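You operate a simulated robot arm through the tools that you are given. There is no shell and no other tool. Be economical: measure what you need, move in short steps, check, and stop when the job is done.

You are at the controls of a simulated two-armed robot. One attempt, no reset.

TASK
Free the castor's yellow brake, wipe the white scale off its base and set the brake again.
Fine: hold the castor still by its handle for the brake; put the blue cloth back. Where these are worked on the way, their far stop is far enough and under half their travel is too little: yellow brake. What is to be rubbed or washed off counts as gone when no trace of it is left.

It is judged by the outcome, as a careful person would: the job done as asked, and still so three seconds after it is handed in. It fails if anything else is knocked over, pushed out of place, dropped, spilled or broken. Flat cloth is picked up by pressing the open fingertips on it (5 to 10 N) and closing them slowly along it; thin cloth reads only 2 to 8 mm in the jaws.

THE ROBOT
Two 6-joint arms with fingered hands on one trunk, on a base that drives. Base frame: it is fixed to the floor where the robot stands at the start and does not move with it; the origin is under the middle of the robot, x ahead of it, y to its left, z up; the surface under the hand at the start is at about z = 800. Units: mm, degrees, N and s.
The left shoulder is at the start at [70, 191, 1450], the right one opposite. With the tool pointing down near the work surface each hand reaches from about 440 to 880 mm from the robot's upright axis, wherever it stands, measured 20 degrees to its own side. Places, roughly: yellow brake [500, 100, 800]. Payload 4.7 kg a hand.
The TCP of each hand is the grasp point between the finger pads, 36 mm short of the fingertips. In the tool frame z runs along the fingers and y along their closing line. The gripper opens to 120 mm. The gripper's body begins 42 mm behind the TCP. The gripper is a hand of 5 fingers: y runs from the thumb to the fingers, the wrist lies at [-18, -113, -198] in the tool frame, and closing takes about 1.5 s.
Orientation is that of the tool frame in the base frame, as [roll, pitch, yaw] about the fixed x, y, z axes, in that order (R = Rz(yaw) Ry(pitch) Rx(roll)). With the fingers straight down and the wrist toward the robot, the tool's x, y and z point along [0, 1, 0], [1, 0, 0] and [0, 0, -1] of the base frame.

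THE INTERFACE
- The arms move only by the tool jog_arm. It takes "left_motion", "right_motion" or both (then of equal length, played together; a hand with none holds still); each is a list of rows, each a list of 7 numbers: the gripper command, from -1 (shut) to 1 (fully open), values between in proportion, then the shift along the tool's x, y, z in mm, then the turn, a rotation vector about the tool's x, y, z in degrees. In form: [[gripper, tx, ty, tz, rx, ry, rz], ...]. A call has 1 to 10 rows; each row is the pose to reach, as a shift and turn from the pose commanded when the call began, along the tool's axes at that moment. Rows are played at 5 a second. More than 50 mm and 8.6 degrees between two rows, or a gripper value outside its range, and nothing of the call is played. A pose out of reach is approached as far as the arm can. The call stops where the force on the tool passes 80 N (or 10 N more than at its start, if that is more) or the arm is blocked; 0.2 s more then pass. The fingers move at their own pace (about 45 mm/s each) and stop on an object; they squeeze with about 24 N. The grip force told is the motor's: it shows also when the fingers shut on nothing. Time passes only in rows, and 0.2 s behind the last, so rows that repeat a pose let the fingers close. The reply holds the time, the measured pose of the TCP, the force on the tool along the base axes, the opening and the grip force, in the units named above and with some noise, with the torque about the TCP (base axes, N m) and any sound that the robot's microphone picked up, and new pictures: "views" is both (left out), scene, wrist or none (wrist: the cameras of the hands that moved).
- Cameras (640 x 400 px; columns grow to the right, rows downward): "scene" is now at [120.1, 20.7, 1653.8]; the picture's right is [0.28, -0.96, 0.00], its down [-0.77, -0.23, -0.60] and it looks along [0.58, 0.17, -0.80] (base axes); focal length 254 px, centre (320, 200). "left" rides on the left gripper at [-73, -91, -143] in its tool frame; the picture's right is [-0.80, -0.28, 0.53], its down [0.53, -0.73, 0.42] and it looks along [0.27, 0.62, 0.74] (tool axes); focal length 234 px, centre (320, 200). "right" rides on the right gripper at [73, -91, -143] in its tool frame; the picture's right is [-0.80, 0.28, -0.53], its down [-0.53, -0.73, 0.42] and it looks along [-0.27, 0.62, 0.74] (tool axes); focal length 234 px, centre (320, 200). There is no depth. A picture from a camera that has moved, and an enlarged one, comes with that camera's place and axes in the base frame and with its lens.
- move_column(by): slides the trunk up (or, below 0, down) by that many mm; the arms and the scene camera ride with it, the base frame stays. It gives what a move gives, with no picture.
- drive_base(legs): drives the robot by 1 to 6 legs, each [ahead, left, turn to the left] in mm, mm and degrees, along the robot's own axes; the way and the turn of a leg run together, so that a leg with both is an arc; at most 1500 mm and 180 degrees a leg. The arms and the cameras ride along, it lands a little off, and it stops where it bumps. It gives what a move gives, and a new picture of the scene camera.
- hand_shape(shape, hand): the hand has 5 fingers and takes this shape, open, in about a second: jaw (thumb against the fingers, like two jaws); tri (thumb and two fingers); tip (a fingertip pinch); poke (one finger out to press); point (the index stretched); flat (the hand flat); cup (the hand cupped); fist (a fist). The gripper value then closes the fingers along that shape, each until it touches; the sizes above hold for jaw. It gives what a move gives, with no picture.
- aim_head(pan, tilt): turns the head with the scene camera to pan (to the left, within 86 degrees either way) and tilt (down, from -29 to 69), counted from straight ahead of the robot. It gives what a move gives, and a new picture of the scene camera.
- inspect(camera, box): a new picture of the part [left, top, right, bottom] of that camera's present view, enlarged. The clock stands still meanwhile.
- close_job(): hands the job in; it is judged then, once.

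Go step by step. Nothing tells you exact positions but the pictures and the camera data: compare them with the known pose of the tool, close in by small moves and look again before you grip or let go. The budget is 120 turns and 260 pictures, counting those below and the enlarged ones. Unless the task says otherwise, let go and move clear before handing in, and close with one line.

The tools are called after ">>>" as name(argument=value, ...) on one line, values as JSON. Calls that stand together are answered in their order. jog_arm: Moves the arms, as the interface text tells. Its arguments: {"type":"object","properties":{"left_motion":{"type":"array"},"right_motion":{"type":"array"},"views":{"type":"string","enum":["both","scene","wrist","none"]}},"required":[]} The other tools are called the same way: move_column (by) slides the trunk up or down; hand_shape (shape, hand) gives the hand a shape; drive_base (legs) drives the base; aim_head (pan, tilt) turns the head that bears the scene camera; inspect (camera, box) takes an enlarged picture of a part of a camera's view; close_job () hands the job in.

At the start:

```text
clock: 0.0
left_eef_pos: [520.5, 488.0, 1137.0]
left_ee_rot: [179.9, 0.1, 90.0]
left_force: [0.1, -0.6, -0.1]
left_ft_torque: [-0.01, 0.02, -0.02]
left_grip_width: 119.5
left_grip_force: 0.0
left_shape: jaw
right_eef_pos: [704.1, -75.2, 1274.4]
right_ee_rot: [180.0, -0.1, 90.0]
right_force: [0.4, 0.2, -0.2]
right_ft_torque: [-0.03, 0.0, -0.01]
right_grip_width: 119.5
right_grip_force: 0.0
right_shape: jaw
trunk travel left (down, up): [-927.0, 13.0]
robot x, y, heading: [0.2, 2.1, 0.0]
head pan, tilt: [16.4, 53.1]
```

scene: 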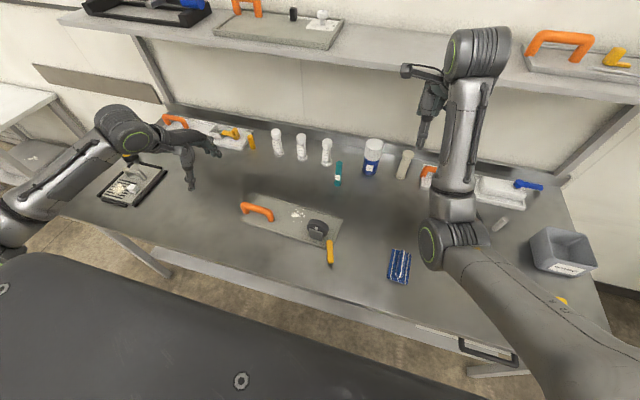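
right: 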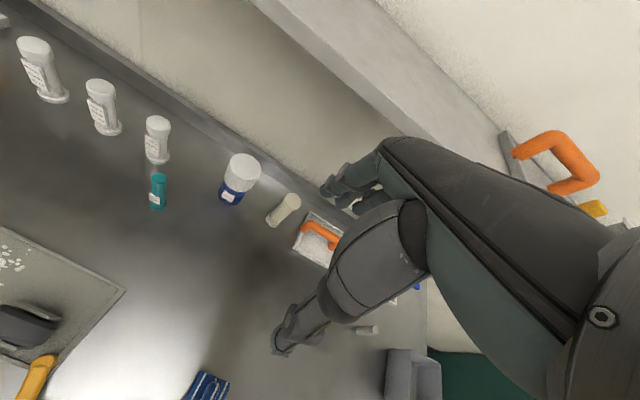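
left: 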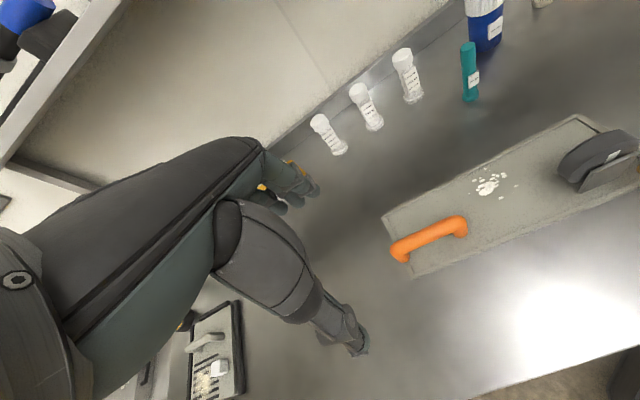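

I see the castor plate on the bench with an orange handle on the left, white scale in the middle, a wheel with a yellow brake lever, and a blue cloth to the right. First I look closer.

>>> inspect(camera="scene", box=[220, 180, 360, 280])

>>> inspect(camera="scene", box=[340, 220, 460, 300])

>>> inspect(camera="left", box=[370, 100, 640, 290])

```text
4.00 times, centred on (290, 230) of scene
camera zoom: at [120.1, 20.7, 1653.8], right [0.28, -0.96, 0.0], down [-0.77, -0.23, -0.6], along [0.58, 0.17, -0.8], focal length 1014 px, centre (440, 80)
```

zoom: 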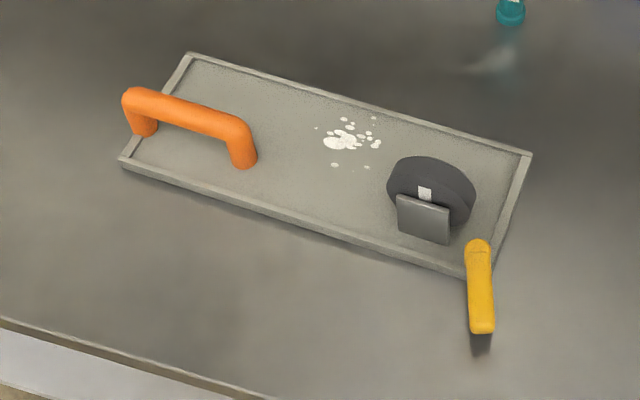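

```text
5.00 times, centred on (400, 260) of scene
camera zoom: at [120.1, 20.7, 1653.8], right [0.28, -0.96, 0.0], down [-0.77, -0.23, -0.6], along [0.58, 0.17, -0.8], focal length 1268 px, centre (-80, -100)
```

zoom: 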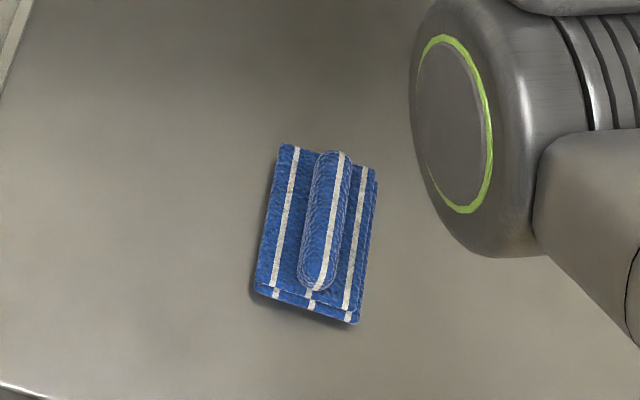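

```text
2.11 times, centred on (505, 195) of left
camera zoom: at [429.1, 416.7, 1280.6], right [-0.28, -0.8, -0.53], down [-0.73, 0.53, -0.42], along [0.62, 0.27, -0.74], focal length 493 px, centre (-70, 210)
```

zoom: 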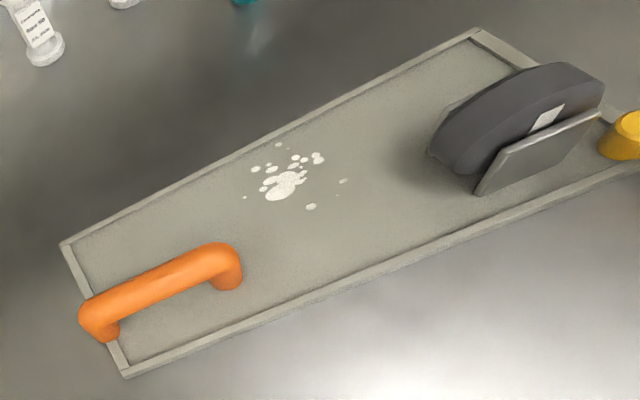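

The plate spans about x 535–680, y 88–470, with the handle along y near x 578 and the scale around (630, 268). The brake is near (510, 95) and the cloth near (530, -150). Shifting the base left puts everything between the two arms.

>>> drive_base(legs=[[0, 160, 0]])

```text
clock: 1.4
left_eef_pos: [521.4, 642.9, 1138.3]
left_ee_rot: [180.0, -0.1, 89.9]
left_force: [0.0, -0.8, -0.1]
left_ft_torque: [0.04, 0.0, 0.0]
left_grip_width: 119.5
left_grip_force: 0.0
left_shape: jaw
right_eef_pos: [704.3, 78.5, 1273.3]
right_ee_rot: [180.0, -0.1, 89.8]
right_force: [0.3, 0.8, 0.2]
right_ft_torque: [0.04, 0.01, -0.03]
right_grip_width: 119.6
right_grip_force: 0.2
right_shape: jaw
trunk travel left (down, up): [-927.0, 13.0]
robot x, y, heading: [-1.0, 159.0, -0.0]
head pan, tilt: [16.4, 53.1]
camera scene: at [120.0, 175.0, 1653.9], right [0.28, -0.96, 0.0], down [-0.77, -0.22, -0.6], along [0.58, 0.17, -0.8], focal length 254 px, centre (320, 200)
```

scene: 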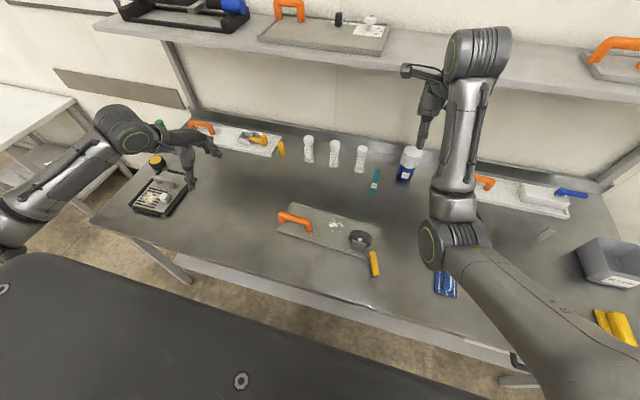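

Base moved to y≈159. I bring the right hand in to see the brake and the left hand above the handle.

>>> jog_arm(left_motion=[[1, -33, 8, 20, 0, 0, 0], [1, -66, 16, 40, 0, 0, 0], [1, -99, 24, 60, 0, 0, 0], [1, -132, 33, 80, 0, 0, 0], [1, -165, 41, 100, 0, 0, 0], [1, -198, 49, 120, 0, 0, 0], [1, -231, 57, 138, 0, 0, 0]], right_motion=[[1, -11, -26, 32, 0, 0, 0], [1, -22, -52, 64, 0, 0, 0], [1, -33, -79, 96, 0, 0, 0], [1, -44, -105, 128, 0, 0, 0], [1, -55, -131, 160, 0, 0, 0], [1, -66, -158, 192, 0, 0, 0], [1, -78, -184, 223, 0, 0, 0]])

```text
clock: 2.8
left_eef_pos: [568.2, 445.7, 1020.3]
left_ee_rot: [180.0, -0.1, 89.9]
left_force: [0.7, 0.3, 0.0]
left_ft_torque: [0.03, -0.01, 0.0]
left_grip_width: 119.7
left_grip_force: 0.1
left_shape: jaw
right_eef_pos: [560.7, -59.6, 1089.0]
right_ee_rot: [177.9, 9.0, 87.7]
right_force: [0.4, -0.7, -0.3]
right_ft_torque: [0.05, -0.01, 0.01]
right_grip_width: 119.8
right_grip_force: 0.1
right_shape: jaw
trunk travel left (down, up): [-927.0, 13.0]
robot x, y, heading: [-1.6, 155.8, -0.4]
head pan, tilt: [16.4, 53.1]
stopped in row 7 (right hand): the arm was blocked; the commanded pose is now the measured one
camera scene: at [117.4, 175.5, 1654.2], right [0.28, -0.96, 0.0], down [-0.77, -0.22, -0.6], along [0.58, 0.17, -0.8], focal length 254 px, centre (320, 200)
camera right: at [467.7, 38.7, 1216.0], right [0.23, -0.72, 0.66], down [-0.74, -0.57, -0.36], along [0.63, -0.4, -0.66], focal length 234 px, centre (320, 200)
camera left: at [475.8, 374.2, 1162.9], right [-0.28, -0.8, -0.53], down [-0.73, 0.53, -0.43], along [0.62, 0.27, -0.74], focal length 234 px, centre (320, 200)
```

scene: 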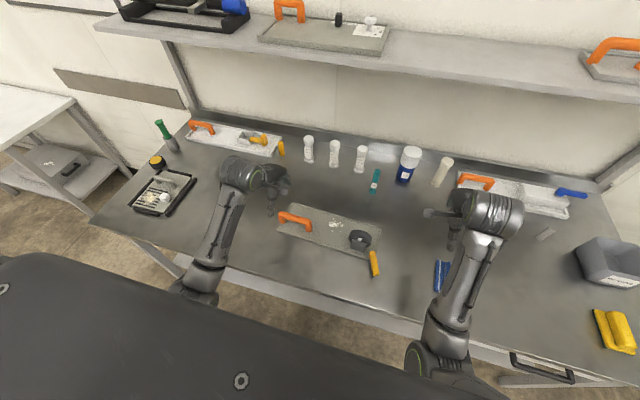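
right: 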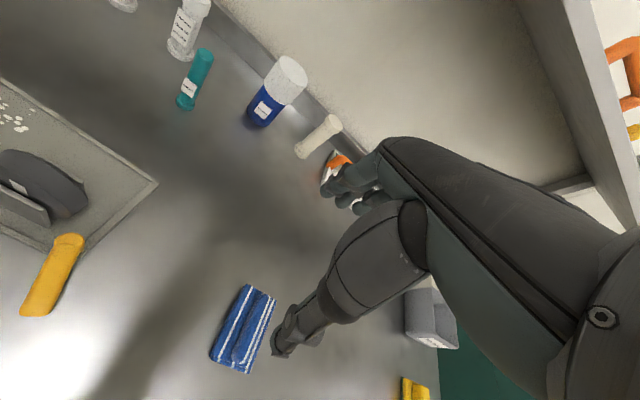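
left: 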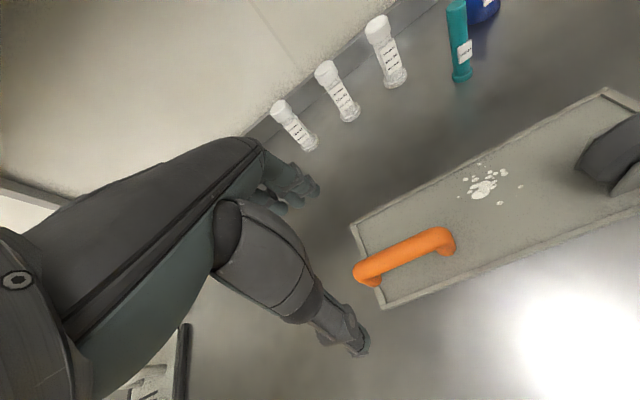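

The right arm was blocked, probably its elbow folding in near the bench edge. I back the base away to give the elbows more room.

>>> jog_arm(right_motion=[[1, 0, 20, -20, 0, 0, 0], [1, 0, 40, -40, 0, 0, 0]], views="none")

>>> drive_base(legs=[[-110, 0, 0.5]])

```text
clock: 3.4
left_eef_pos: [570.1, 445.8, 1017.8]
left_ee_rot: [180.0, -0.1, 89.8]
left_force: [0.0, -0.3, -0.1]
left_ft_torque: [0.03, 0.0, -0.01]
left_grip_width: 119.5
left_grip_force: 0.1
left_shape: jaw
right_eef_pos: [604.3, -55.5, 1127.6]
right_ee_rot: [178.0, 9.0, 87.7]
right_force: [-0.1, -0.5, -0.7]
right_ft_torque: [-0.01, -0.02, 0.01]
right_grip_width: 119.9
right_grip_force: 0.0
right_shape: jaw
trunk travel left (down, up): [-927.0, 13.0]
robot x, y, heading: [-0.1, 161.5, 0.0]
head pan, tilt: [16.4, 53.1]
```

```text
clock: 4.6
left_eef_pos: [457.8, 451.4, 1016.9]
left_ee_rot: [180.0, 0.0, 90.3]
left_force: [-1.1, -0.6, 0.5]
left_ft_torque: [0.02, 0.03, -0.02]
left_grip_width: 119.7
left_grip_force: 0.0
left_shape: jaw
right_eef_pos: [496.4, -50.5, 1125.9]
right_ee_rot: [178.1, 9.1, 88.2]
right_force: [0.0, 0.2, -0.5]
right_ft_torque: [0.01, 0.0, 0.0]
right_grip_width: 120.0
right_grip_force: 0.1
right_shape: jaw
trunk travel left (down, up): [-927.0, 13.0]
robot x, y, heading: [-108.0, 158.4, 0.1]
head pan, tilt: [16.4, 53.1]
camera scene: at [11.0, 178.9, 1653.6], right [0.29, -0.96, 0.0], down [-0.77, -0.23, -0.6], along [0.57, 0.17, -0.8], focal length 254 px, centre (320, 200)
```

scene: 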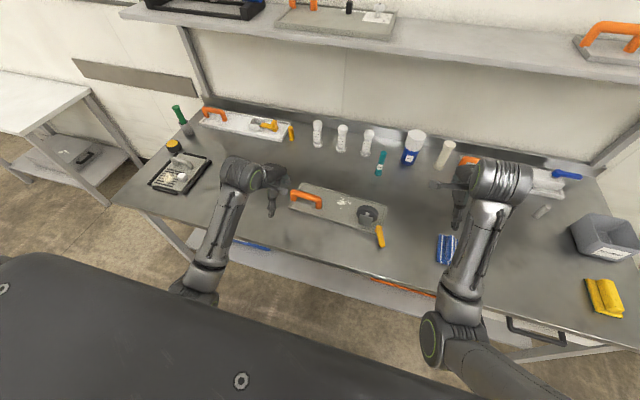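

Room is better now. I straighten the right wrist to look at the brake, and bring the left hand above the handle.

>>> jog_arm(left_motion=[[1, -13, 40, 13, 0, 0, 0], [1, -26, 80, 26, 0, 0, 0], [1, -40, 120, 40, 0, 0, 0]], right_motion=[[1, 18, -7, 30, 0.7, 3, -0.7], [1, 36, -14, 60, 1.4, 6, -1.4], [1, 54, -20, 88, 2, 9, -2]])

```text
clock: 5.4
left_eef_pos: [577.3, 409.8, 977.2]
left_ee_rot: [-179.9, 0.0, 90.4]
left_force: [0.2, 0.0, 0.3]
left_ft_torque: [-0.02, 0.02, 0.06]
left_grip_width: 119.5
left_grip_force: 0.1
left_shape: jaw
right_eef_pos: [478.7, -10.7, 1034.5]
right_ee_rot: [-179.9, 0.1, 90.3]
right_force: [0.6, 0.4, -0.1]
right_ft_torque: [0.02, 0.0, 0.03]
right_grip_width: 119.7
right_grip_force: 0.0
right_shape: jaw
trunk travel left (down, up): [-927.0, 13.0]
robot x, y, heading: [-111.8, 157.4, 0.3]
head pan, tilt: [16.4, 53.1]
camera scene: at [8.9, 178.6, 1653.9], right [0.29, -0.96, 0.0], down [-0.77, -0.23, -0.6], along [0.57, 0.17, -0.8], focal length 254 px, centre (320, 200)
camera right: at [387.5, 64.1, 1177.4], right [0.28, -0.8, 0.53], down [-0.73, -0.54, -0.42], along [0.62, -0.27, -0.74], focal length 234 px, centre (320, 200)
camera left: at [486.7, 337.6, 1120.6], right [-0.28, -0.8, -0.53], down [-0.73, 0.53, -0.42], along [0.62, 0.27, -0.74], focal length 234 px, centre (320, 200)
```

scene: 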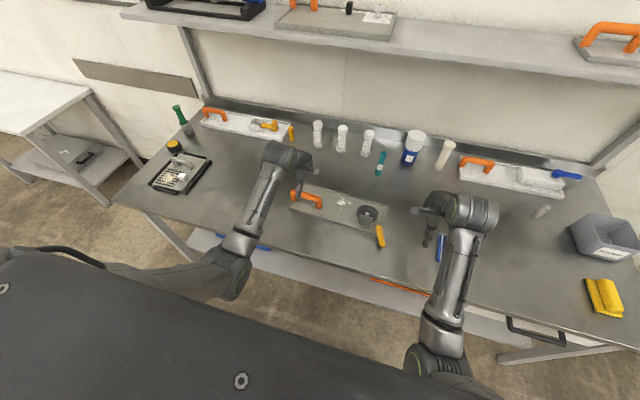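
right: 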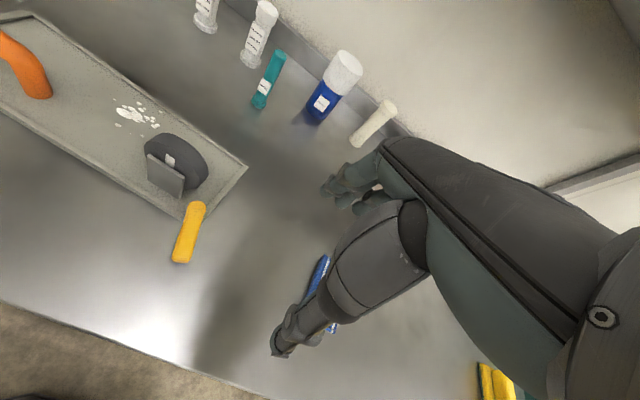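
left: 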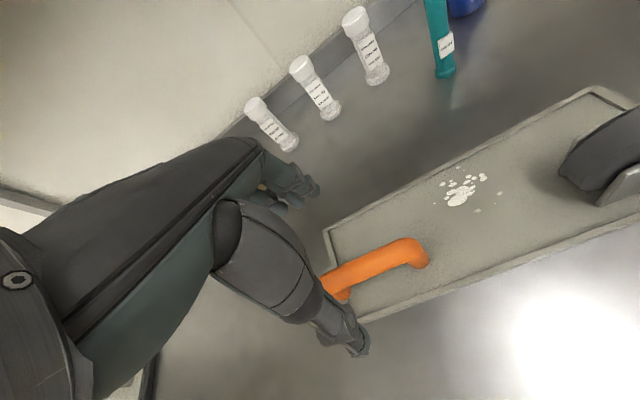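

>>> inspect(camera="right", box=[110, 90, 270, 290])

>>> inspect(camera="scene", box=[280, 170, 410, 255])

```text
2.00 times, centred on (190, 190) of right
camera zoom: at [387.5, 64.1, 1177.4], right [0.28, -0.8, 0.53], down [-0.73, -0.54, -0.42], along [0.62, -0.27, -0.74], focal length 468 px, centre (580, 220)
```

zoom: 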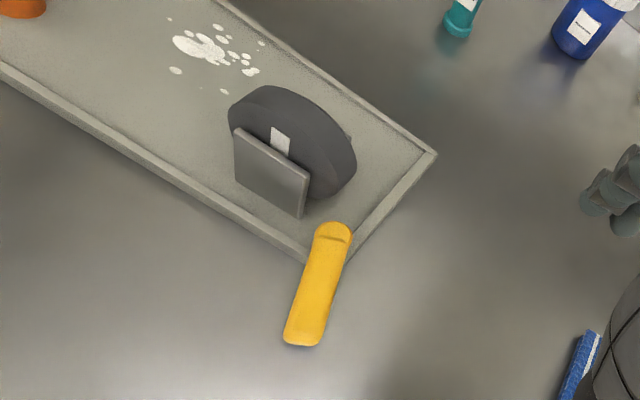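

```text
4.71 times, centred on (345, 212) of scene
camera zoom: at [8.9, 178.6, 1653.9], right [0.29, -0.96, 0.0], down [-0.77, -0.23, -0.6], along [0.57, 0.17, -0.8], focal length 1193 px, centre (202, 141)
```

zoom: 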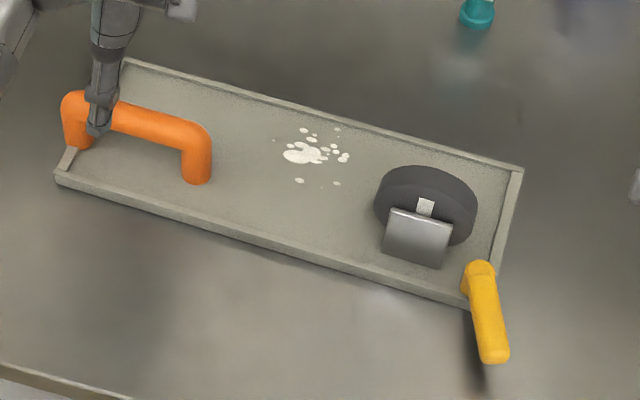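

The lever appears roughly horizontal at z≈838, from a pivot near (537,108) to a tip near (463,82). I take a lower, more sideways look to find its hinge axis.

>>> jog_arm(right_motion=[[1, -22, -22, 36, 0, 0, 0], [1, -44, -45, 72, 0, 0, 0], [1, -65, -67, 108, 0, 0, 0], [1, -87, -89, 144, 0, 0, 0]], views="none")

>>> inspect(camera="right", box=[80, 0, 320, 150])

```text
clock: 6.4
left_eef_pos: [576.2, 408.1, 978.6]
left_ee_rot: [179.9, -0.1, 90.2]
left_force: [0.1, -0.3, 0.2]
left_ft_torque: [-0.02, 0.01, -0.02]
left_grip_width: 120.1
left_grip_force: 0.1
left_shape: jaw
right_eef_pos: [386.4, -97.4, 885.9]
right_ee_rot: [180.0, 0.0, 90.2]
right_force: [0.6, -0.1, 0.8]
right_ft_torque: [0.02, 0.0, 0.02]
right_grip_width: 120.0
right_grip_force: 0.2
right_shape: jaw
trunk travel left (down, up): [-927.0, 13.0]
robot x, y, heading: [-108.2, 158.9, 0.3]
head pan, tilt: [16.4, 53.1]
```

```text
2.67 times, centred on (200, 75) of right
camera zoom: at [294.7, -24.0, 1028.4], right [0.28, -0.8, 0.53], down [-0.73, -0.54, -0.42], along [0.62, -0.26, -0.74], focal length 624 px, centre (640, 533)
```

zoom: 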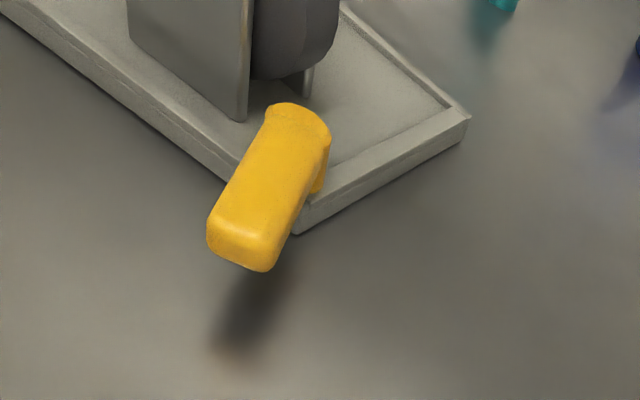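

The lever looks like a flat bar on a vertical post, so it probably swings sideways. First the left hand goes down to take the handle.

>>> jog_arm(left_motion=[[1, 0, -3, 40, 0, 0, 0], [1, 0, -3, 75, 0, 0, 0], [1, 0, -3, 95, 0, 0, 0]], views="both")

```text
clock: 7.2
left_eef_pos: [572.9, 409.2, 882.0]
left_ee_rot: [-179.9, 0.1, 90.3]
left_force: [0.1, -0.9, 0.6]
left_ft_torque: [0.0, 0.01, -0.03]
left_grip_width: 119.9
left_grip_force: 0.1
left_shape: jaw
right_eef_pos: [386.5, -96.4, 885.1]
right_ee_rot: [-179.8, 0.1, 90.2]
right_force: [-0.1, 0.2, 0.0]
right_ft_torque: [-0.01, -0.02, 0.03]
right_grip_width: 119.9
right_grip_force: 0.1
right_shape: jaw
trunk travel left (down, up): [-927.0, 13.0]
robot x, y, heading: [-111.0, 161.0, 0.4]
head pan, tilt: [16.4, 53.1]
camera scene: at [9.6, 179.3, 1653.8], right [0.29, -0.96, 0.0], down [-0.77, -0.23, -0.6], along [0.57, 0.17, -0.8], focal length 254 px, centre (320, 200)
camera left: at [482.0, 336.6, 1024.8], right [-0.28, -0.81, -0.53], down [-0.73, 0.53, -0.43], along [0.62, 0.27, -0.74], focal length 234 px, centre (320, 200)
```

scene: 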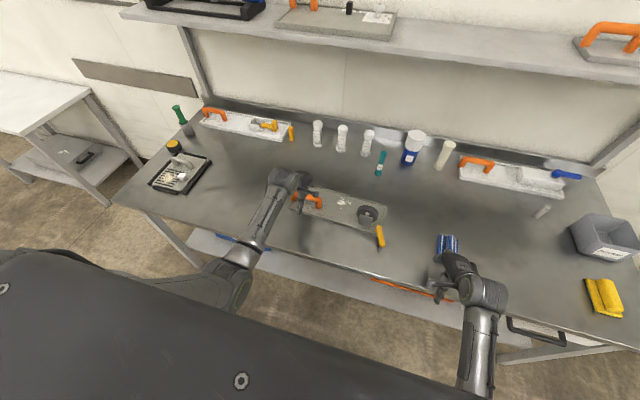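
left: 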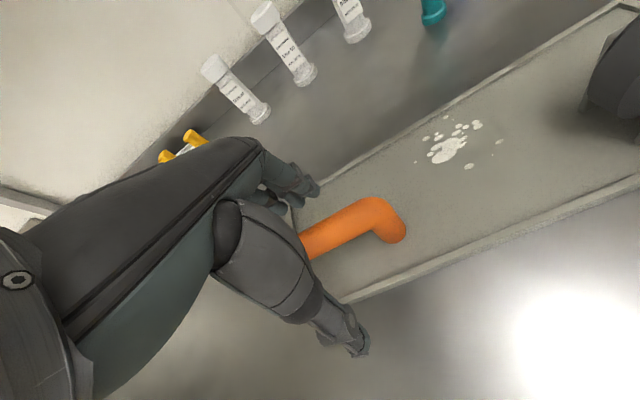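

The bar sits between the jaws; I lower a little and close.

>>> jog_arm(left_motion=[[1, 0, 3, 14, 0, 0, 0], [0.3, 0, 3, 14, 0, 0, 0], [-0.3, 0, 3, 14, 0, 0, 0], [-1, 0, 3, 14, 0, 0, 0], [-1, 0, 3, 14, 0, 0, 0], [-1, 0, 3, 14, 0, 0, 0], [-1, 0, 3, 14, 0, 0, 0], [-1, 0, 3, 14, 0, 0, 0]], views="wrist")

>>> inspect(camera="scene", box=[250, 160, 410, 260])

```text
clock: 9.0
left_eef_pos: [577.3, 410.0, 868.0]
left_ee_rot: [-180.0, 0.0, 90.3]
left_force: [0.4, 0.3, 0.1]
left_ft_torque: [-0.02, -0.02, -0.01]
left_grip_width: 6.3
left_grip_force: 12.3
left_shape: jaw
right_eef_pos: [388.0, -95.9, 884.2]
right_ee_rot: [-179.8, 0.1, 90.2]
right_force: [1.0, 0.0, -0.4]
right_ft_torque: [0.01, 0.01, 0.01]
right_grip_width: 119.8
right_grip_force: 0.1
right_shape: jaw
trunk travel left (down, up): [-927.0, 13.0]
robot x, y, heading: [-110.9, 158.3, 0.0]
head pan, tilt: [16.4, 53.1]
camera left: at [485.3, 337.9, 1011.8], right [-0.28, -0.81, -0.53], down [-0.74, 0.53, -0.42], along [0.62, 0.27, -0.74], focal length 234 px, centre (320, 200)
```

left: 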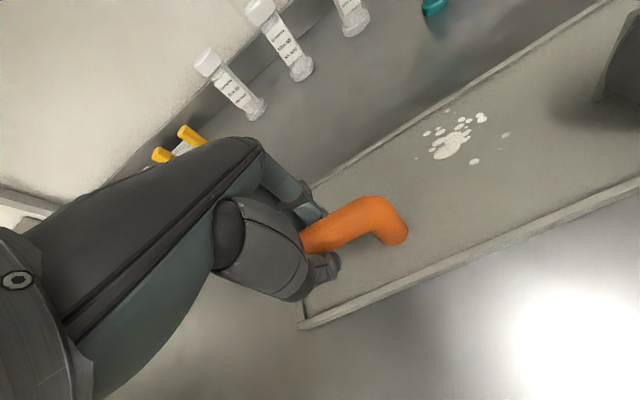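

```text
4.00 times, centred on (330, 210) of scene
camera zoom: at [9.4, 179.0, 1653.8], right [0.29, -0.96, 0.0], down [-0.77, -0.23, -0.6], along [0.57, 0.17, -0.8], focal length 1014 px, centre (280, 160)
```

zoom: 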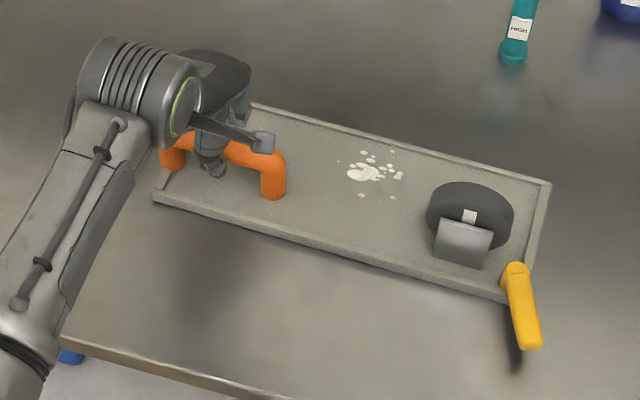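

The fingers straddle the bar but read only 6 mm; I let them settle and look again.

>>> jog_arm(left_motion=[[-1, 0, 0, 0, 0, 0, 0], [-1, 0, 0, 0, 0, 0, 0], [-1, 0, 0, 0, 0, 0, 0]], views="none")

>>> inspect(camera="left", box=[230, 130, 430, 330])

```text
clock: 9.8
left_eef_pos: [576.8, 410.1, 870.7]
left_ee_rot: [-180.0, 0.0, 90.3]
left_force: [-0.2, -0.3, -2.9]
left_ft_torque: [-0.02, -0.04, -0.17]
left_grip_width: 11.0
left_grip_force: 24.3
left_shape: jaw
right_eef_pos: [387.4, -96.3, 884.0]
right_ee_rot: [-179.8, 0.2, 90.1]
right_force: [-0.1, -0.4, 0.3]
right_ft_torque: [0.01, -0.01, -0.03]
right_grip_width: 120.0
right_grip_force: 0.1
right_shape: jaw
trunk travel left (down, up): [-927.0, 13.0]
robot x, y, heading: [-115.1, 153.5, -0.0]
head pan, tilt: [16.4, 53.1]
```

```text
2.00 times, centred on (330, 230) of left
camera zoom: at [485.5, 337.9, 1012.2], right [-0.28, -0.81, -0.53], down [-0.73, 0.53, -0.42], along [0.62, 0.27, -0.74], focal length 468 px, centre (300, 140)
```

zoom: 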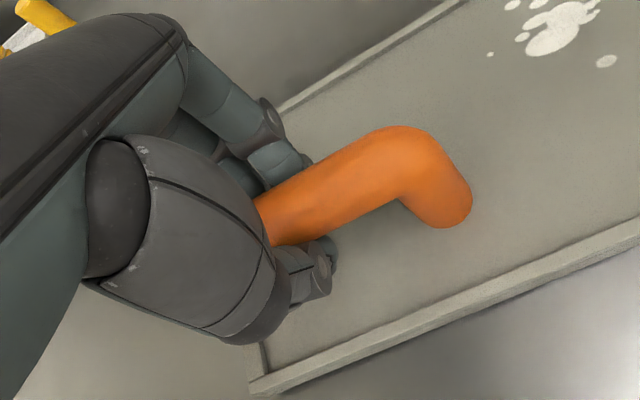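

The bar seems a bit above the pads, so I reopen, rise 12 mm and grip again.

>>> jog_arm(left_motion=[[-0.2, 0, 0, 0, 0, 0, 0], [-0.2, 0, 0, 0, 0, 0, 0], [-0.2, 0, 0, 0, 0, 0, 0], [-0.2, 0, 0, -6, 0, 0, 0], [-0.2, 0, 0, -12, 0, 0, 0], [-1, 0, 0, -12, 0, 0, 0], [-1, 0, 0, -12, 0, 0, 0], [-1, 0, 0, -12, 0, 0, 0], [-1, 0, 0, -12, 0, 0, 0], [-1, 0, 0, -12, 0, 0, 0]], views="none")

>>> jog_arm(left_motion=[[-1, 0, 0, 0, 0, 0, 0], [-1, 0, 0, 0, 0, 0, 0], [-1, 0, 0, 0, 0, 0, 0], [-1, 0, 0, 0, 0, 0, 0]], views="wrist")

```text
clock: 12.0
left_eef_pos: [575.6, 409.6, 880.5]
left_ee_rot: [-180.0, 0.0, 90.3]
left_force: [-0.9, 0.6, -0.6]
left_ft_torque: [0.1, 0.0, -0.15]
left_grip_width: 18.6
left_grip_force: 23.8
left_shape: jaw
right_eef_pos: [387.5, -95.1, 884.2]
right_ee_rot: [-179.9, 0.0, 90.2]
right_force: [-0.8, 0.5, -1.4]
right_ft_torque: [0.0, -0.02, -0.01]
right_grip_width: 119.8
right_grip_force: 0.1
right_shape: jaw
trunk travel left (down, up): [-927.0, 13.0]
robot x, y, heading: [-112.2, 161.1, 0.2]
head pan, tilt: [16.4, 53.1]
```

```text
clock: 13.0
left_eef_pos: [575.6, 410.0, 882.6]
left_ee_rot: [180.0, 0.0, 90.3]
left_force: [-0.4, 1.0, 0.4]
left_ft_torque: [0.1, 0.01, -0.16]
left_grip_width: 18.6
left_grip_force: 23.9
left_shape: jaw
right_eef_pos: [386.9, -95.8, 884.1]
right_ee_rot: [-179.8, 0.1, 90.2]
right_force: [-0.5, 0.4, 0.0]
right_ft_torque: [0.0, 0.0, 0.02]
right_grip_width: 119.8
right_grip_force: 0.0
right_shape: jaw
trunk travel left (down, up): [-927.0, 13.0]
robot x, y, heading: [-106.7, 161.0, 0.4]
head pan, tilt: [16.4, 53.1]
camera left: at [484.8, 337.7, 1024.3], right [-0.28, -0.81, -0.53], down [-0.73, 0.53, -0.42], along [0.62, 0.27, -0.74], focal length 234 px, centre (320, 200)
```

left: 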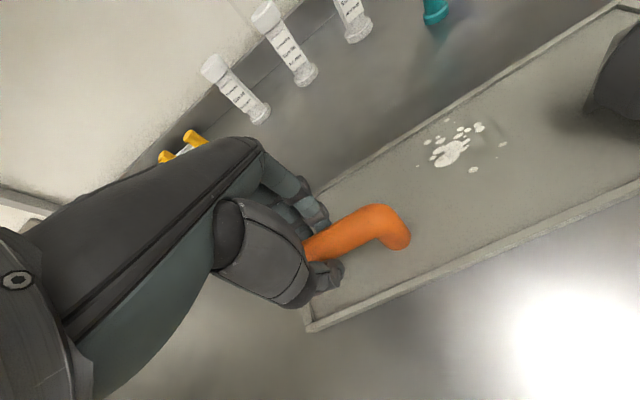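

Handle held at 18.6 mm with 24 N. Now I close the right hand and bring it to the right of the lever tip, fingers at lever height.

>>> jog_arm(right_motion=[[0, 35, 25, 0, 0, 0, 0], [-1, 70, 50, 0, 0, 0, 0], [-1, 100, 80, 0, 0, 0, 0], [-1, 106, 83, 18, 0, 0, 0], [-1, 106, 83, 36, 0, 0, 0], [-1, 106, 83, 36, 0, 0, 0], [-1, 106, 83, 36, 0, 0, 0], [-1, 106, 83, 36, 0, 0, 0]], views="both")

>>> inspect(camera="scene", box=[320, 190, 440, 270])

```text
clock: 14.8
left_eef_pos: [576.0, 410.2, 880.8]
left_ee_rot: [180.0, 0.0, 90.3]
left_force: [0.1, 0.3, 1.0]
left_ft_torque: [0.08, 0.01, -0.11]
left_grip_width: 18.3
left_grip_force: 23.7
left_shape: jaw
right_eef_pos: [469.9, -0.9, 851.6]
right_ee_rot: [-179.5, 0.9, 90.2]
right_force: [-0.3, 0.0, -0.1]
right_ft_torque: [0.0, -0.03, 0.0]
right_grip_width: 0.0
right_grip_force: 22.4
right_shape: jaw
trunk travel left (down, up): [-927.0, 13.0]
robot x, y, heading: [-112.0, 160.3, 0.1]
head pan, tilt: [16.4, 53.1]
camera scene: at [9.6, 179.1, 1653.8], right [0.29, -0.96, 0.0], down [-0.77, -0.23, -0.6], along [0.57, 0.17, -0.8], focal length 254 px, centre (320, 200)
camera right: at [379.7, 74.8, 993.9], right [0.28, -0.8, 0.54], down [-0.73, -0.54, -0.41], along [0.62, -0.28, -0.74], focal length 234 px, centre (320, 200)
```

scene: 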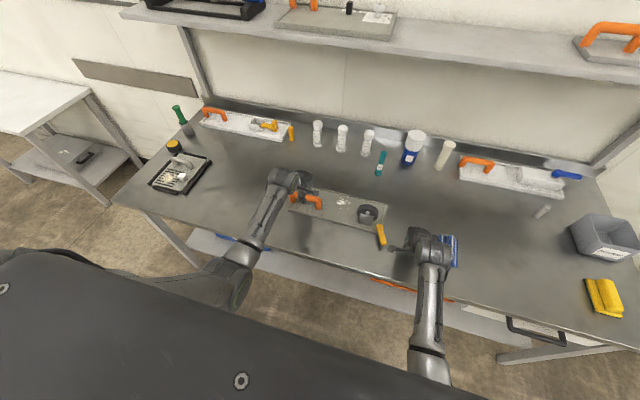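
right: 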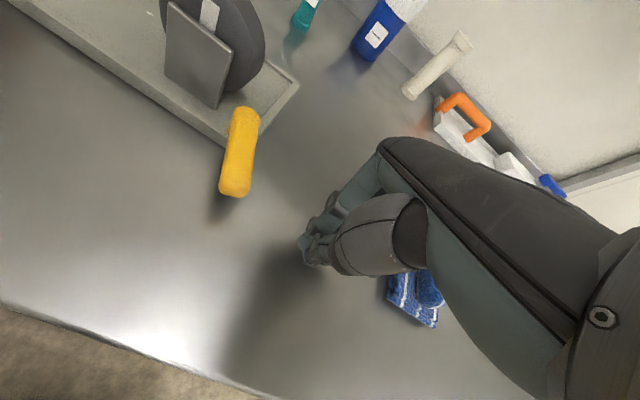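

```text
5.00 times, centred on (380, 230) of scene
camera zoom: at [9.6, 179.1, 1653.8], right [0.29, -0.96, 0.0], down [-0.77, -0.23, -0.6], along [0.57, 0.17, -0.8], focal length 1268 px, centre (20, 50)
```

zoom: 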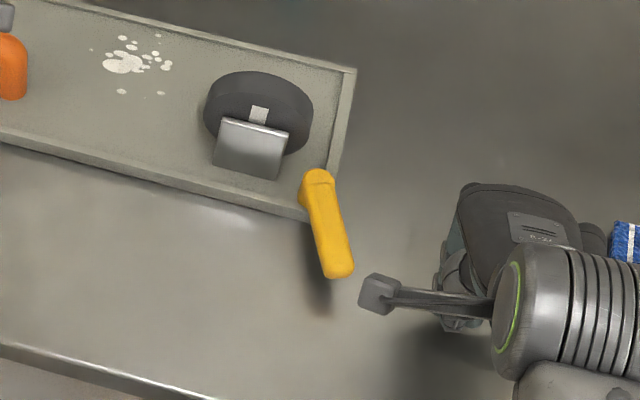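

The lever runs from about (545,112) to (470,82). I approach and push its tip gently to the left while watching the force.

>>> jog_arm(right_motion=[[-1, 20, 0, 0, 0, 0, 0], [-1, 40, 0, 0, 0, 0, 0], [-1, 50, 0, 0, 0, 0, 0], [-1, 56, 0, 0, 0, 0, 0], [-1, 60, 0, 0, 0, 0, 0]], views="wrist")

```text
clock: 16.1
left_eef_pos: [573.9, 412.4, 882.1]
left_ee_rot: [180.0, 0.0, 90.4]
left_force: [0.3, 0.1, -2.1]
left_ft_torque: [0.11, 0.01, -0.07]
left_grip_width: 18.7
left_grip_force: 24.3
left_shape: jaw
right_eef_pos: [475.0, -22.6, 837.2]
right_ee_rot: [179.3, 7.9, 89.2]
right_force: [-4.7, 5.6, 27.1]
right_ft_torque: [0.41, 0.11, 0.08]
right_grip_width: 0.1
right_grip_force: 23.8
right_shape: jaw
trunk travel left (down, up): [-927.0, 13.0]
robot x, y, heading: [-109.6, 158.3, 0.6]
head pan, tilt: [16.4, 53.1]
stopped in row 5 (right hand): the arm was blocked; the commanded pose is now the measured one
camera right: at [382.8, 71.2, 968.8], right [0.26, -0.73, 0.63], down [-0.74, -0.58, -0.36], along [0.62, -0.37, -0.69], focal length 234 px, centre (320, 200)
```

right: 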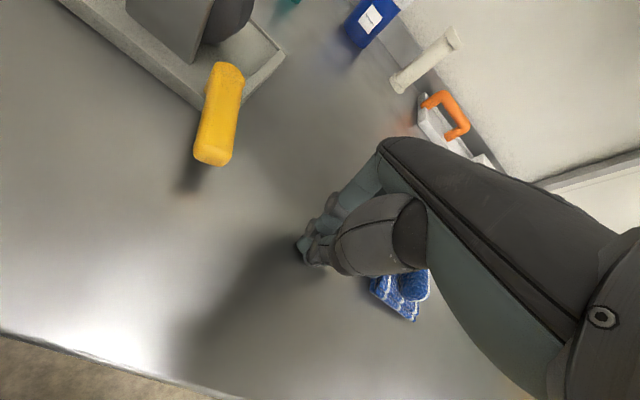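

The fingers met the bench because the arm could not swing further inward in this pose. I lift, level the wrist, and then turn the hand so its wrist lies to the right.

>>> jog_arm(right_motion=[[-1, -5, 0, -30, 0, 4, 0], [-1, -10, 0, -60, 0, 8, 0]], views="none")

>>> jog_arm(right_motion=[[-1, 0, 0, -8, 0, 0, -8], [-1, 0, 0, -15, 0, 0, -16], [-1, 0, 0, -22, 0, 0, -24], [-1, 0, 0, -30, 0, 0, -32], [-0.6, 0, 0, -30, 0, 0, -40], [-0.3, 0, 0, -30, 0, 0, -48], [0, 0, 0, -30, 0, 0, -56], [0, 0, 0, -30, 0, 0, -64], [0, 0, 0, -30, 0, 0, -64]], views="both")

```text
clock: 16.7
left_eef_pos: [575.7, 409.8, 882.3]
left_ee_rot: [-180.0, 0.0, 90.3]
left_force: [-1.4, -0.4, -2.5]
left_ft_torque: [0.1, -0.02, -0.1]
left_grip_width: 18.4
left_grip_force: 23.3
left_shape: jaw
right_eef_pos: [474.5, -24.6, 892.8]
right_ee_rot: [179.8, -0.3, 89.3]
right_force: [-1.0, 0.5, 0.0]
right_ft_torque: [0.0, -0.05, 0.0]
right_grip_width: 0.3
right_grip_force: 23.6
right_shape: jaw
trunk travel left (down, up): [-927.0, 13.0]
robot x, y, heading: [-108.6, 159.7, 0.1]
head pan, tilt: [16.4, 53.1]
```

```text
clock: 18.7
left_eef_pos: [574.3, 410.6, 881.6]
left_ee_rot: [179.9, 0.0, 90.3]
left_force: [0.1, -0.7, -1.7]
left_ft_torque: [0.09, 0.02, -0.08]
left_grip_width: 18.6
left_grip_force: 23.8
left_shape: jaw
right_eef_pos: [472.8, -24.3, 926.3]
right_ee_rot: [179.7, 0.1, 153.4]
right_force: [0.0, 0.5, 0.3]
right_ft_torque: [-0.01, 0.01, 0.0]
right_grip_width: 59.3
right_grip_force: 0.0
right_shape: jaw
trunk travel left (down, up): [-927.0, 13.0]
robot x, y, heading: [-113.7, 161.8, 0.1]
head pan, tilt: [16.4, 53.1]
camera scene: at [9.3, 179.3, 1653.8], right [0.29, -0.96, 0.0], down [-0.77, -0.23, -0.6], along [0.57, 0.17, -0.8], focal length 254 px, centre (320, 200)
camera right: at [367.0, -71.6, 1069.2], right [0.84, -0.11, 0.53], down [0.15, -0.89, -0.43], along [0.52, 0.44, -0.73], focal length 234 px, centre (320, 200)
```

scene: 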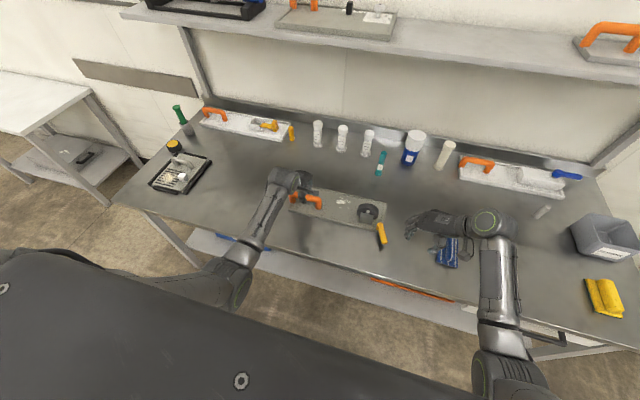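
right: 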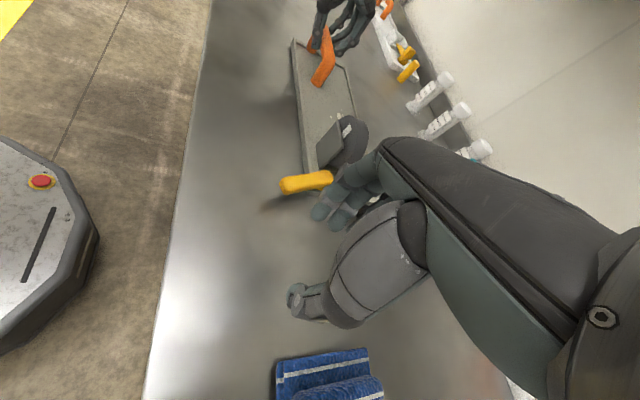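

>>> inspect(camera="right", box=[250, 90, 390, 220])

```text
3.08 times, centred on (320, 155) of right
camera zoom: at [367.0, -71.6, 1069.2], right [0.84, -0.11, 0.53], down [0.15, -0.89, -0.43], along [0.52, 0.44, -0.73], focal length 720 px, centre (320, 338)
```

zoom: 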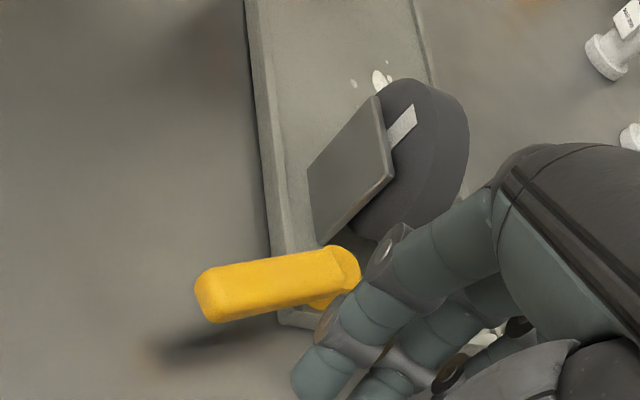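

The view confirms a lever from pivot (550,111) to tip (468,80). I turn the hand further so the jaws straddle the lever, and move above it.

>>> jog_arm(right_motion=[[0.1, 10, 26, 0, 0, 0, -8], [0.1, 20, 52, 0, 0, 0, -16], [0.1, 30, 78, 0, 0, 0, -24], [0.1, 40, 105, 10, 0, 0, -30], [0.1, 40, 105, 20, 0, 0, -30]], views="both")

>>> inspect(camera="scene", box=[320, 190, 440, 270])

```text
clock: 19.9
left_eef_pos: [576.5, 409.8, 881.7]
left_ee_rot: [-180.0, 0.0, 90.5]
left_force: [-0.2, -0.2, -2.1]
left_ft_torque: [0.12, 0.01, -0.04]
left_grip_width: 18.6
left_grip_force: 23.7
left_shape: jaw
right_eef_pos: [486.0, 87.4, 905.1]
right_ee_rot: [179.7, 0.3, -176.6]
right_force: [-0.4, -0.3, 0.2]
right_ft_torque: [0.04, -0.01, 0.01]
right_grip_width: 65.7
right_grip_force: 0.1
right_shape: jaw
trunk travel left (down, up): [-927.0, 13.0]
robot x, y, heading: [-111.5, 154.6, 0.6]
head pan, tilt: [16.4, 53.1]
camera scene: at [9.3, 178.3, 1653.9], right [0.29, -0.96, 0.0], down [-0.77, -0.23, -0.6], along [0.57, 0.17, -0.8], focal length 254 px, centre (320, 200)
camera right: at [416.6, -7.1, 1049.5], right [0.78, 0.32, 0.53], down [0.58, -0.7, -0.43], along [0.23, 0.64, -0.73], focal length 234 px, centre (320, 200)
```

scene: 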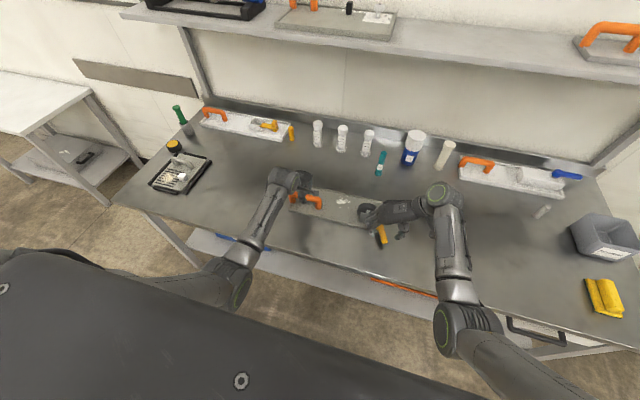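
right: 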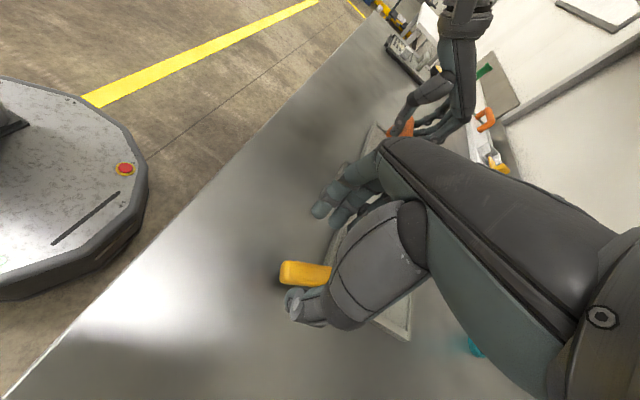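

```text
5.00 times, centred on (380, 230) of scene
camera zoom: at [9.3, 178.3, 1653.9], right [0.29, -0.96, 0.0], down [-0.77, -0.23, -0.6], along [0.57, 0.17, -0.8], focal length 1268 px, centre (20, 50)
```

zoom: 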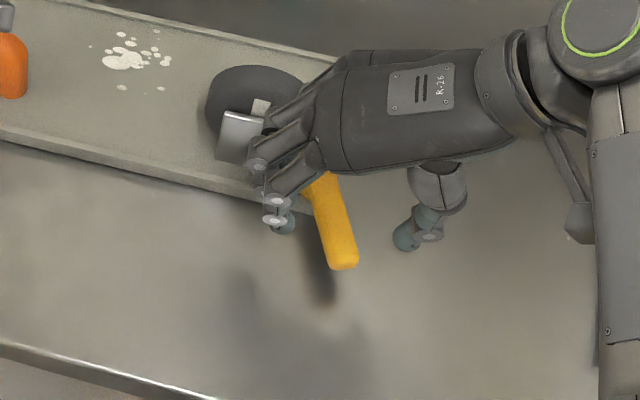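

The jaws straddle the lever with the fingers toward the far side. I ease toward the robot a little and go down around the lever.

>>> jog_arm(right_motion=[[0.1, 12, -3, 15, 0, 0, 0], [0.1, 12, -3, 30, 0, 0, 0], [0.1, 12, -3, 42, 0, 0, 0], [0.1, 12, -3, 50, 0, 0, 0]], views="wrist")

>>> inspect(camera="scene", box=[320, 190, 440, 270])

```text
clock: 20.9
left_eef_pos: [575.5, 410.6, 882.0]
left_ee_rot: [180.0, -0.1, 90.3]
left_force: [0.8, 1.7, -2.0]
left_ft_torque: [0.11, -0.04, -0.08]
left_grip_width: 18.7
left_grip_force: 24.1
left_shape: jaw
right_eef_pos: [473.8, 83.5, 856.6]
right_ee_rot: [179.8, 0.2, -176.8]
right_force: [0.5, 0.5, -0.3]
right_ft_torque: [-0.01, -0.01, 0.04]
right_grip_width: 65.7
right_grip_force: 0.0
right_shape: jaw
trunk travel left (down, up): [-927.0, 13.0]
robot x, y, heading: [-108.7, 158.6, 0.4]
head pan, tilt: [16.4, 53.1]
camera right: at [406.3, -11.6, 1000.2], right [0.78, 0.32, 0.53], down [0.57, -0.7, -0.43], along [0.23, 0.64, -0.73], focal length 234 px, centre (320, 200)
```

right: 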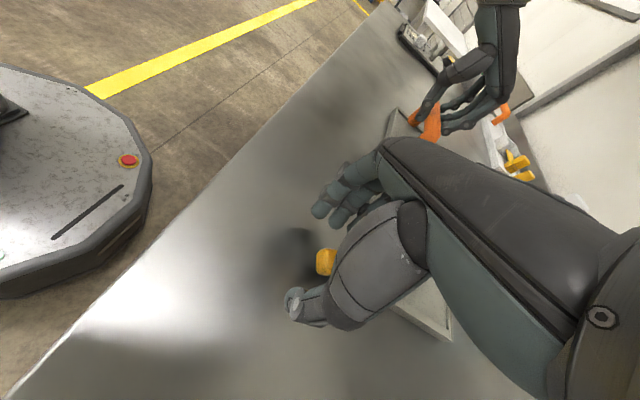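

```text
5.00 times, centred on (380, 230) of scene
camera zoom: at [9.5, 179.1, 1653.8], right [0.29, -0.96, 0.0], down [-0.77, -0.23, -0.6], along [0.57, 0.17, -0.8], focal length 1268 px, centre (20, 50)
```

zoom: 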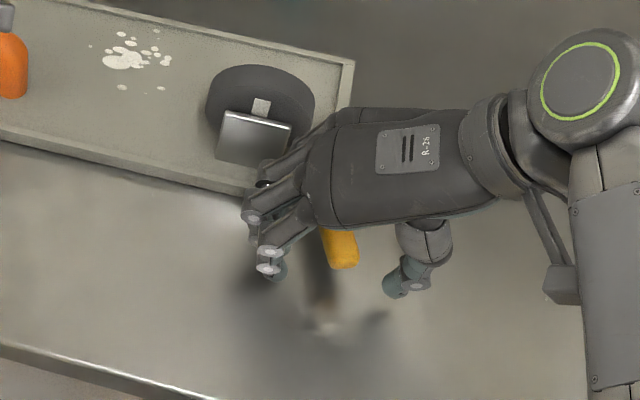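

Lever is between thumb and fingers. I push left in small steps with the thumb and watch the force.

>>> jog_arm(right_motion=[[0.1, 0, 10, 0, 0, 0, 0], [0.1, 0, 18, 0, 0, 0, 0], [0.1, 0, 24, 0, 0, 0, 0], [0.1, 0, 30, 0, 0, 0, 0]], views="none")

>>> inspect(camera="scene", box=[320, 190, 440, 270])

```text
clock: 21.9
left_eef_pos: [575.4, 410.4, 881.0]
left_ee_rot: [180.0, 0.0, 90.3]
left_force: [1.1, 0.2, -2.5]
left_ft_torque: [0.11, -0.03, -0.1]
left_grip_width: 18.4
left_grip_force: 24.4
left_shape: jaw
right_eef_pos: [471.7, 114.6, 856.3]
right_ee_rot: [179.8, 0.2, -176.7]
right_force: [-0.1, -0.8, 0.0]
right_ft_torque: [0.01, -0.02, -0.01]
right_grip_width: 66.0
right_grip_force: 0.0
right_shape: jaw
trunk travel left (down, up): [-927.0, 13.0]
robot x, y, heading: [-111.9, 155.5, -0.0]
head pan, tilt: [16.4, 53.1]
```

```text
5.00 times, centred on (380, 230) of scene
camera zoom: at [9.6, 179.7, 1653.8], right [0.29, -0.96, 0.0], down [-0.77, -0.23, -0.6], along [0.57, 0.17, -0.8], focal length 1268 px, centre (20, 50)
```

zoom: 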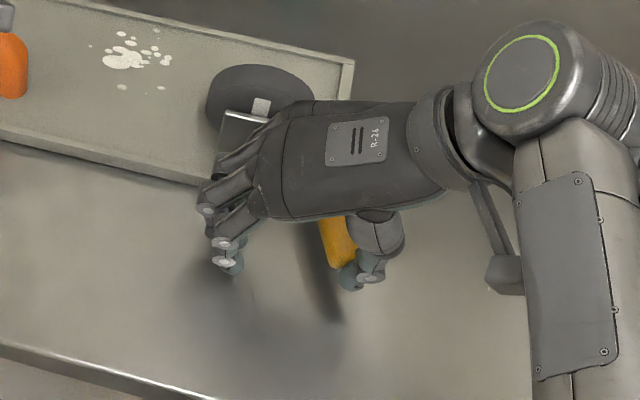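

Almost touching. A few more millimetres.

>>> jog_arm(right_motion=[[0.1, 0, 5, 0, 0, 0, 0], [0.1, 0, 9, 0, 0, 0, 0], [0.1, 0, 12, 0, 0, 0, 0]], views="none")

>>> inspect(camera="scene", box=[320, 190, 440, 270])

```text
clock: 22.7
left_eef_pos: [575.2, 409.8, 881.1]
left_ee_rot: [180.0, 0.1, 90.4]
left_force: [0.2, 0.8, -2.8]
left_ft_torque: [0.08, -0.05, -0.06]
left_grip_width: 18.4
left_grip_force: 24.2
left_shape: jaw
right_eef_pos: [472.2, 126.9, 855.5]
right_ee_rot: [179.8, 0.3, -176.6]
right_force: [-1.0, -0.7, 0.2]
right_ft_torque: [0.02, 0.02, -0.04]
right_grip_width: 66.9
right_grip_force: 0.0
right_shape: jaw
trunk travel left (down, up): [-927.0, 13.0]
robot x, y, heading: [-111.1, 158.7, 0.6]
head pan, tilt: [16.4, 53.1]
```

```text
5.00 times, centred on (380, 230) of scene
camera zoom: at [9.5, 179.2, 1653.8], right [0.29, -0.96, 0.0], down [-0.77, -0.23, -0.6], along [0.57, 0.17, -0.8], focal length 1268 px, centre (20, 50)
```

zoom: 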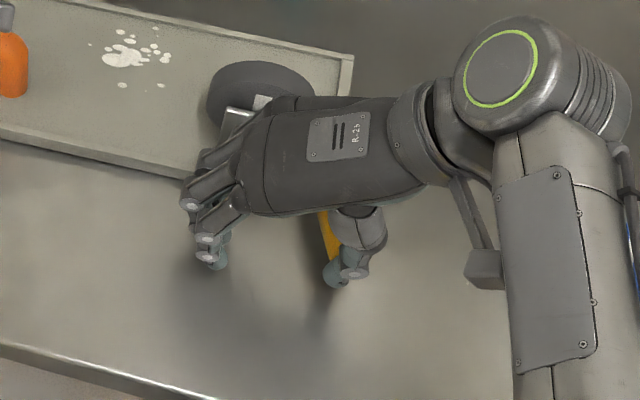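

>>> inspect(camera="right", box=[240, 180, 440, 340])

>>> inspect(camera="left", box=[400, 60, 640, 300])

```text
2.50 times, centred on (340, 260) of right
camera zoom: at [403.7, 31.4, 999.5], right [0.78, 0.32, 0.53], down [0.57, -0.7, -0.43], along [0.23, 0.64, -0.73], focal length 585 px, centre (270, 50)
```

zoom: 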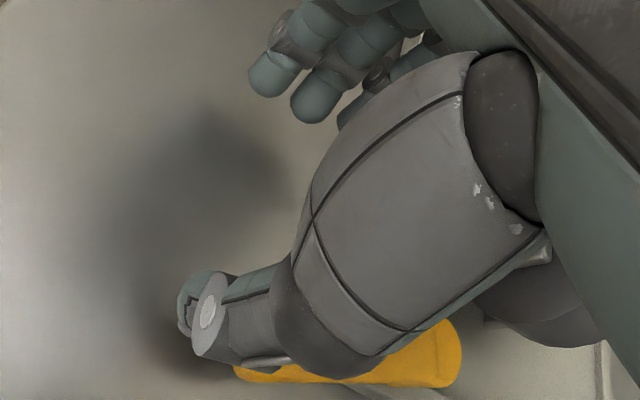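

```text
1.67 times, centred on (520, 180) of left
camera zoom: at [484.7, 338.3, 1024.2], right [-0.28, -0.81, -0.53], down [-0.74, 0.53, -0.42], along [0.62, 0.27, -0.74], focal length 390 px, centre (-13, 233)
```

zoom: 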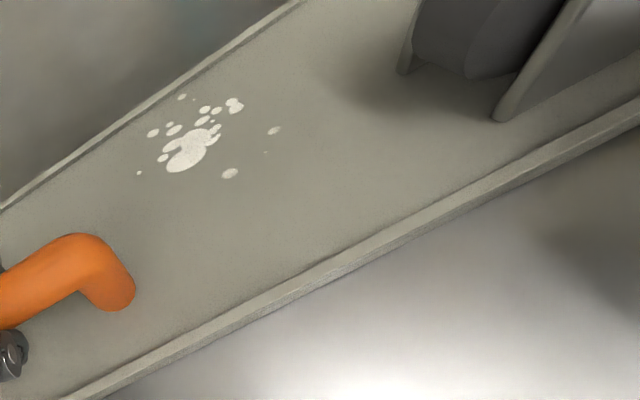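

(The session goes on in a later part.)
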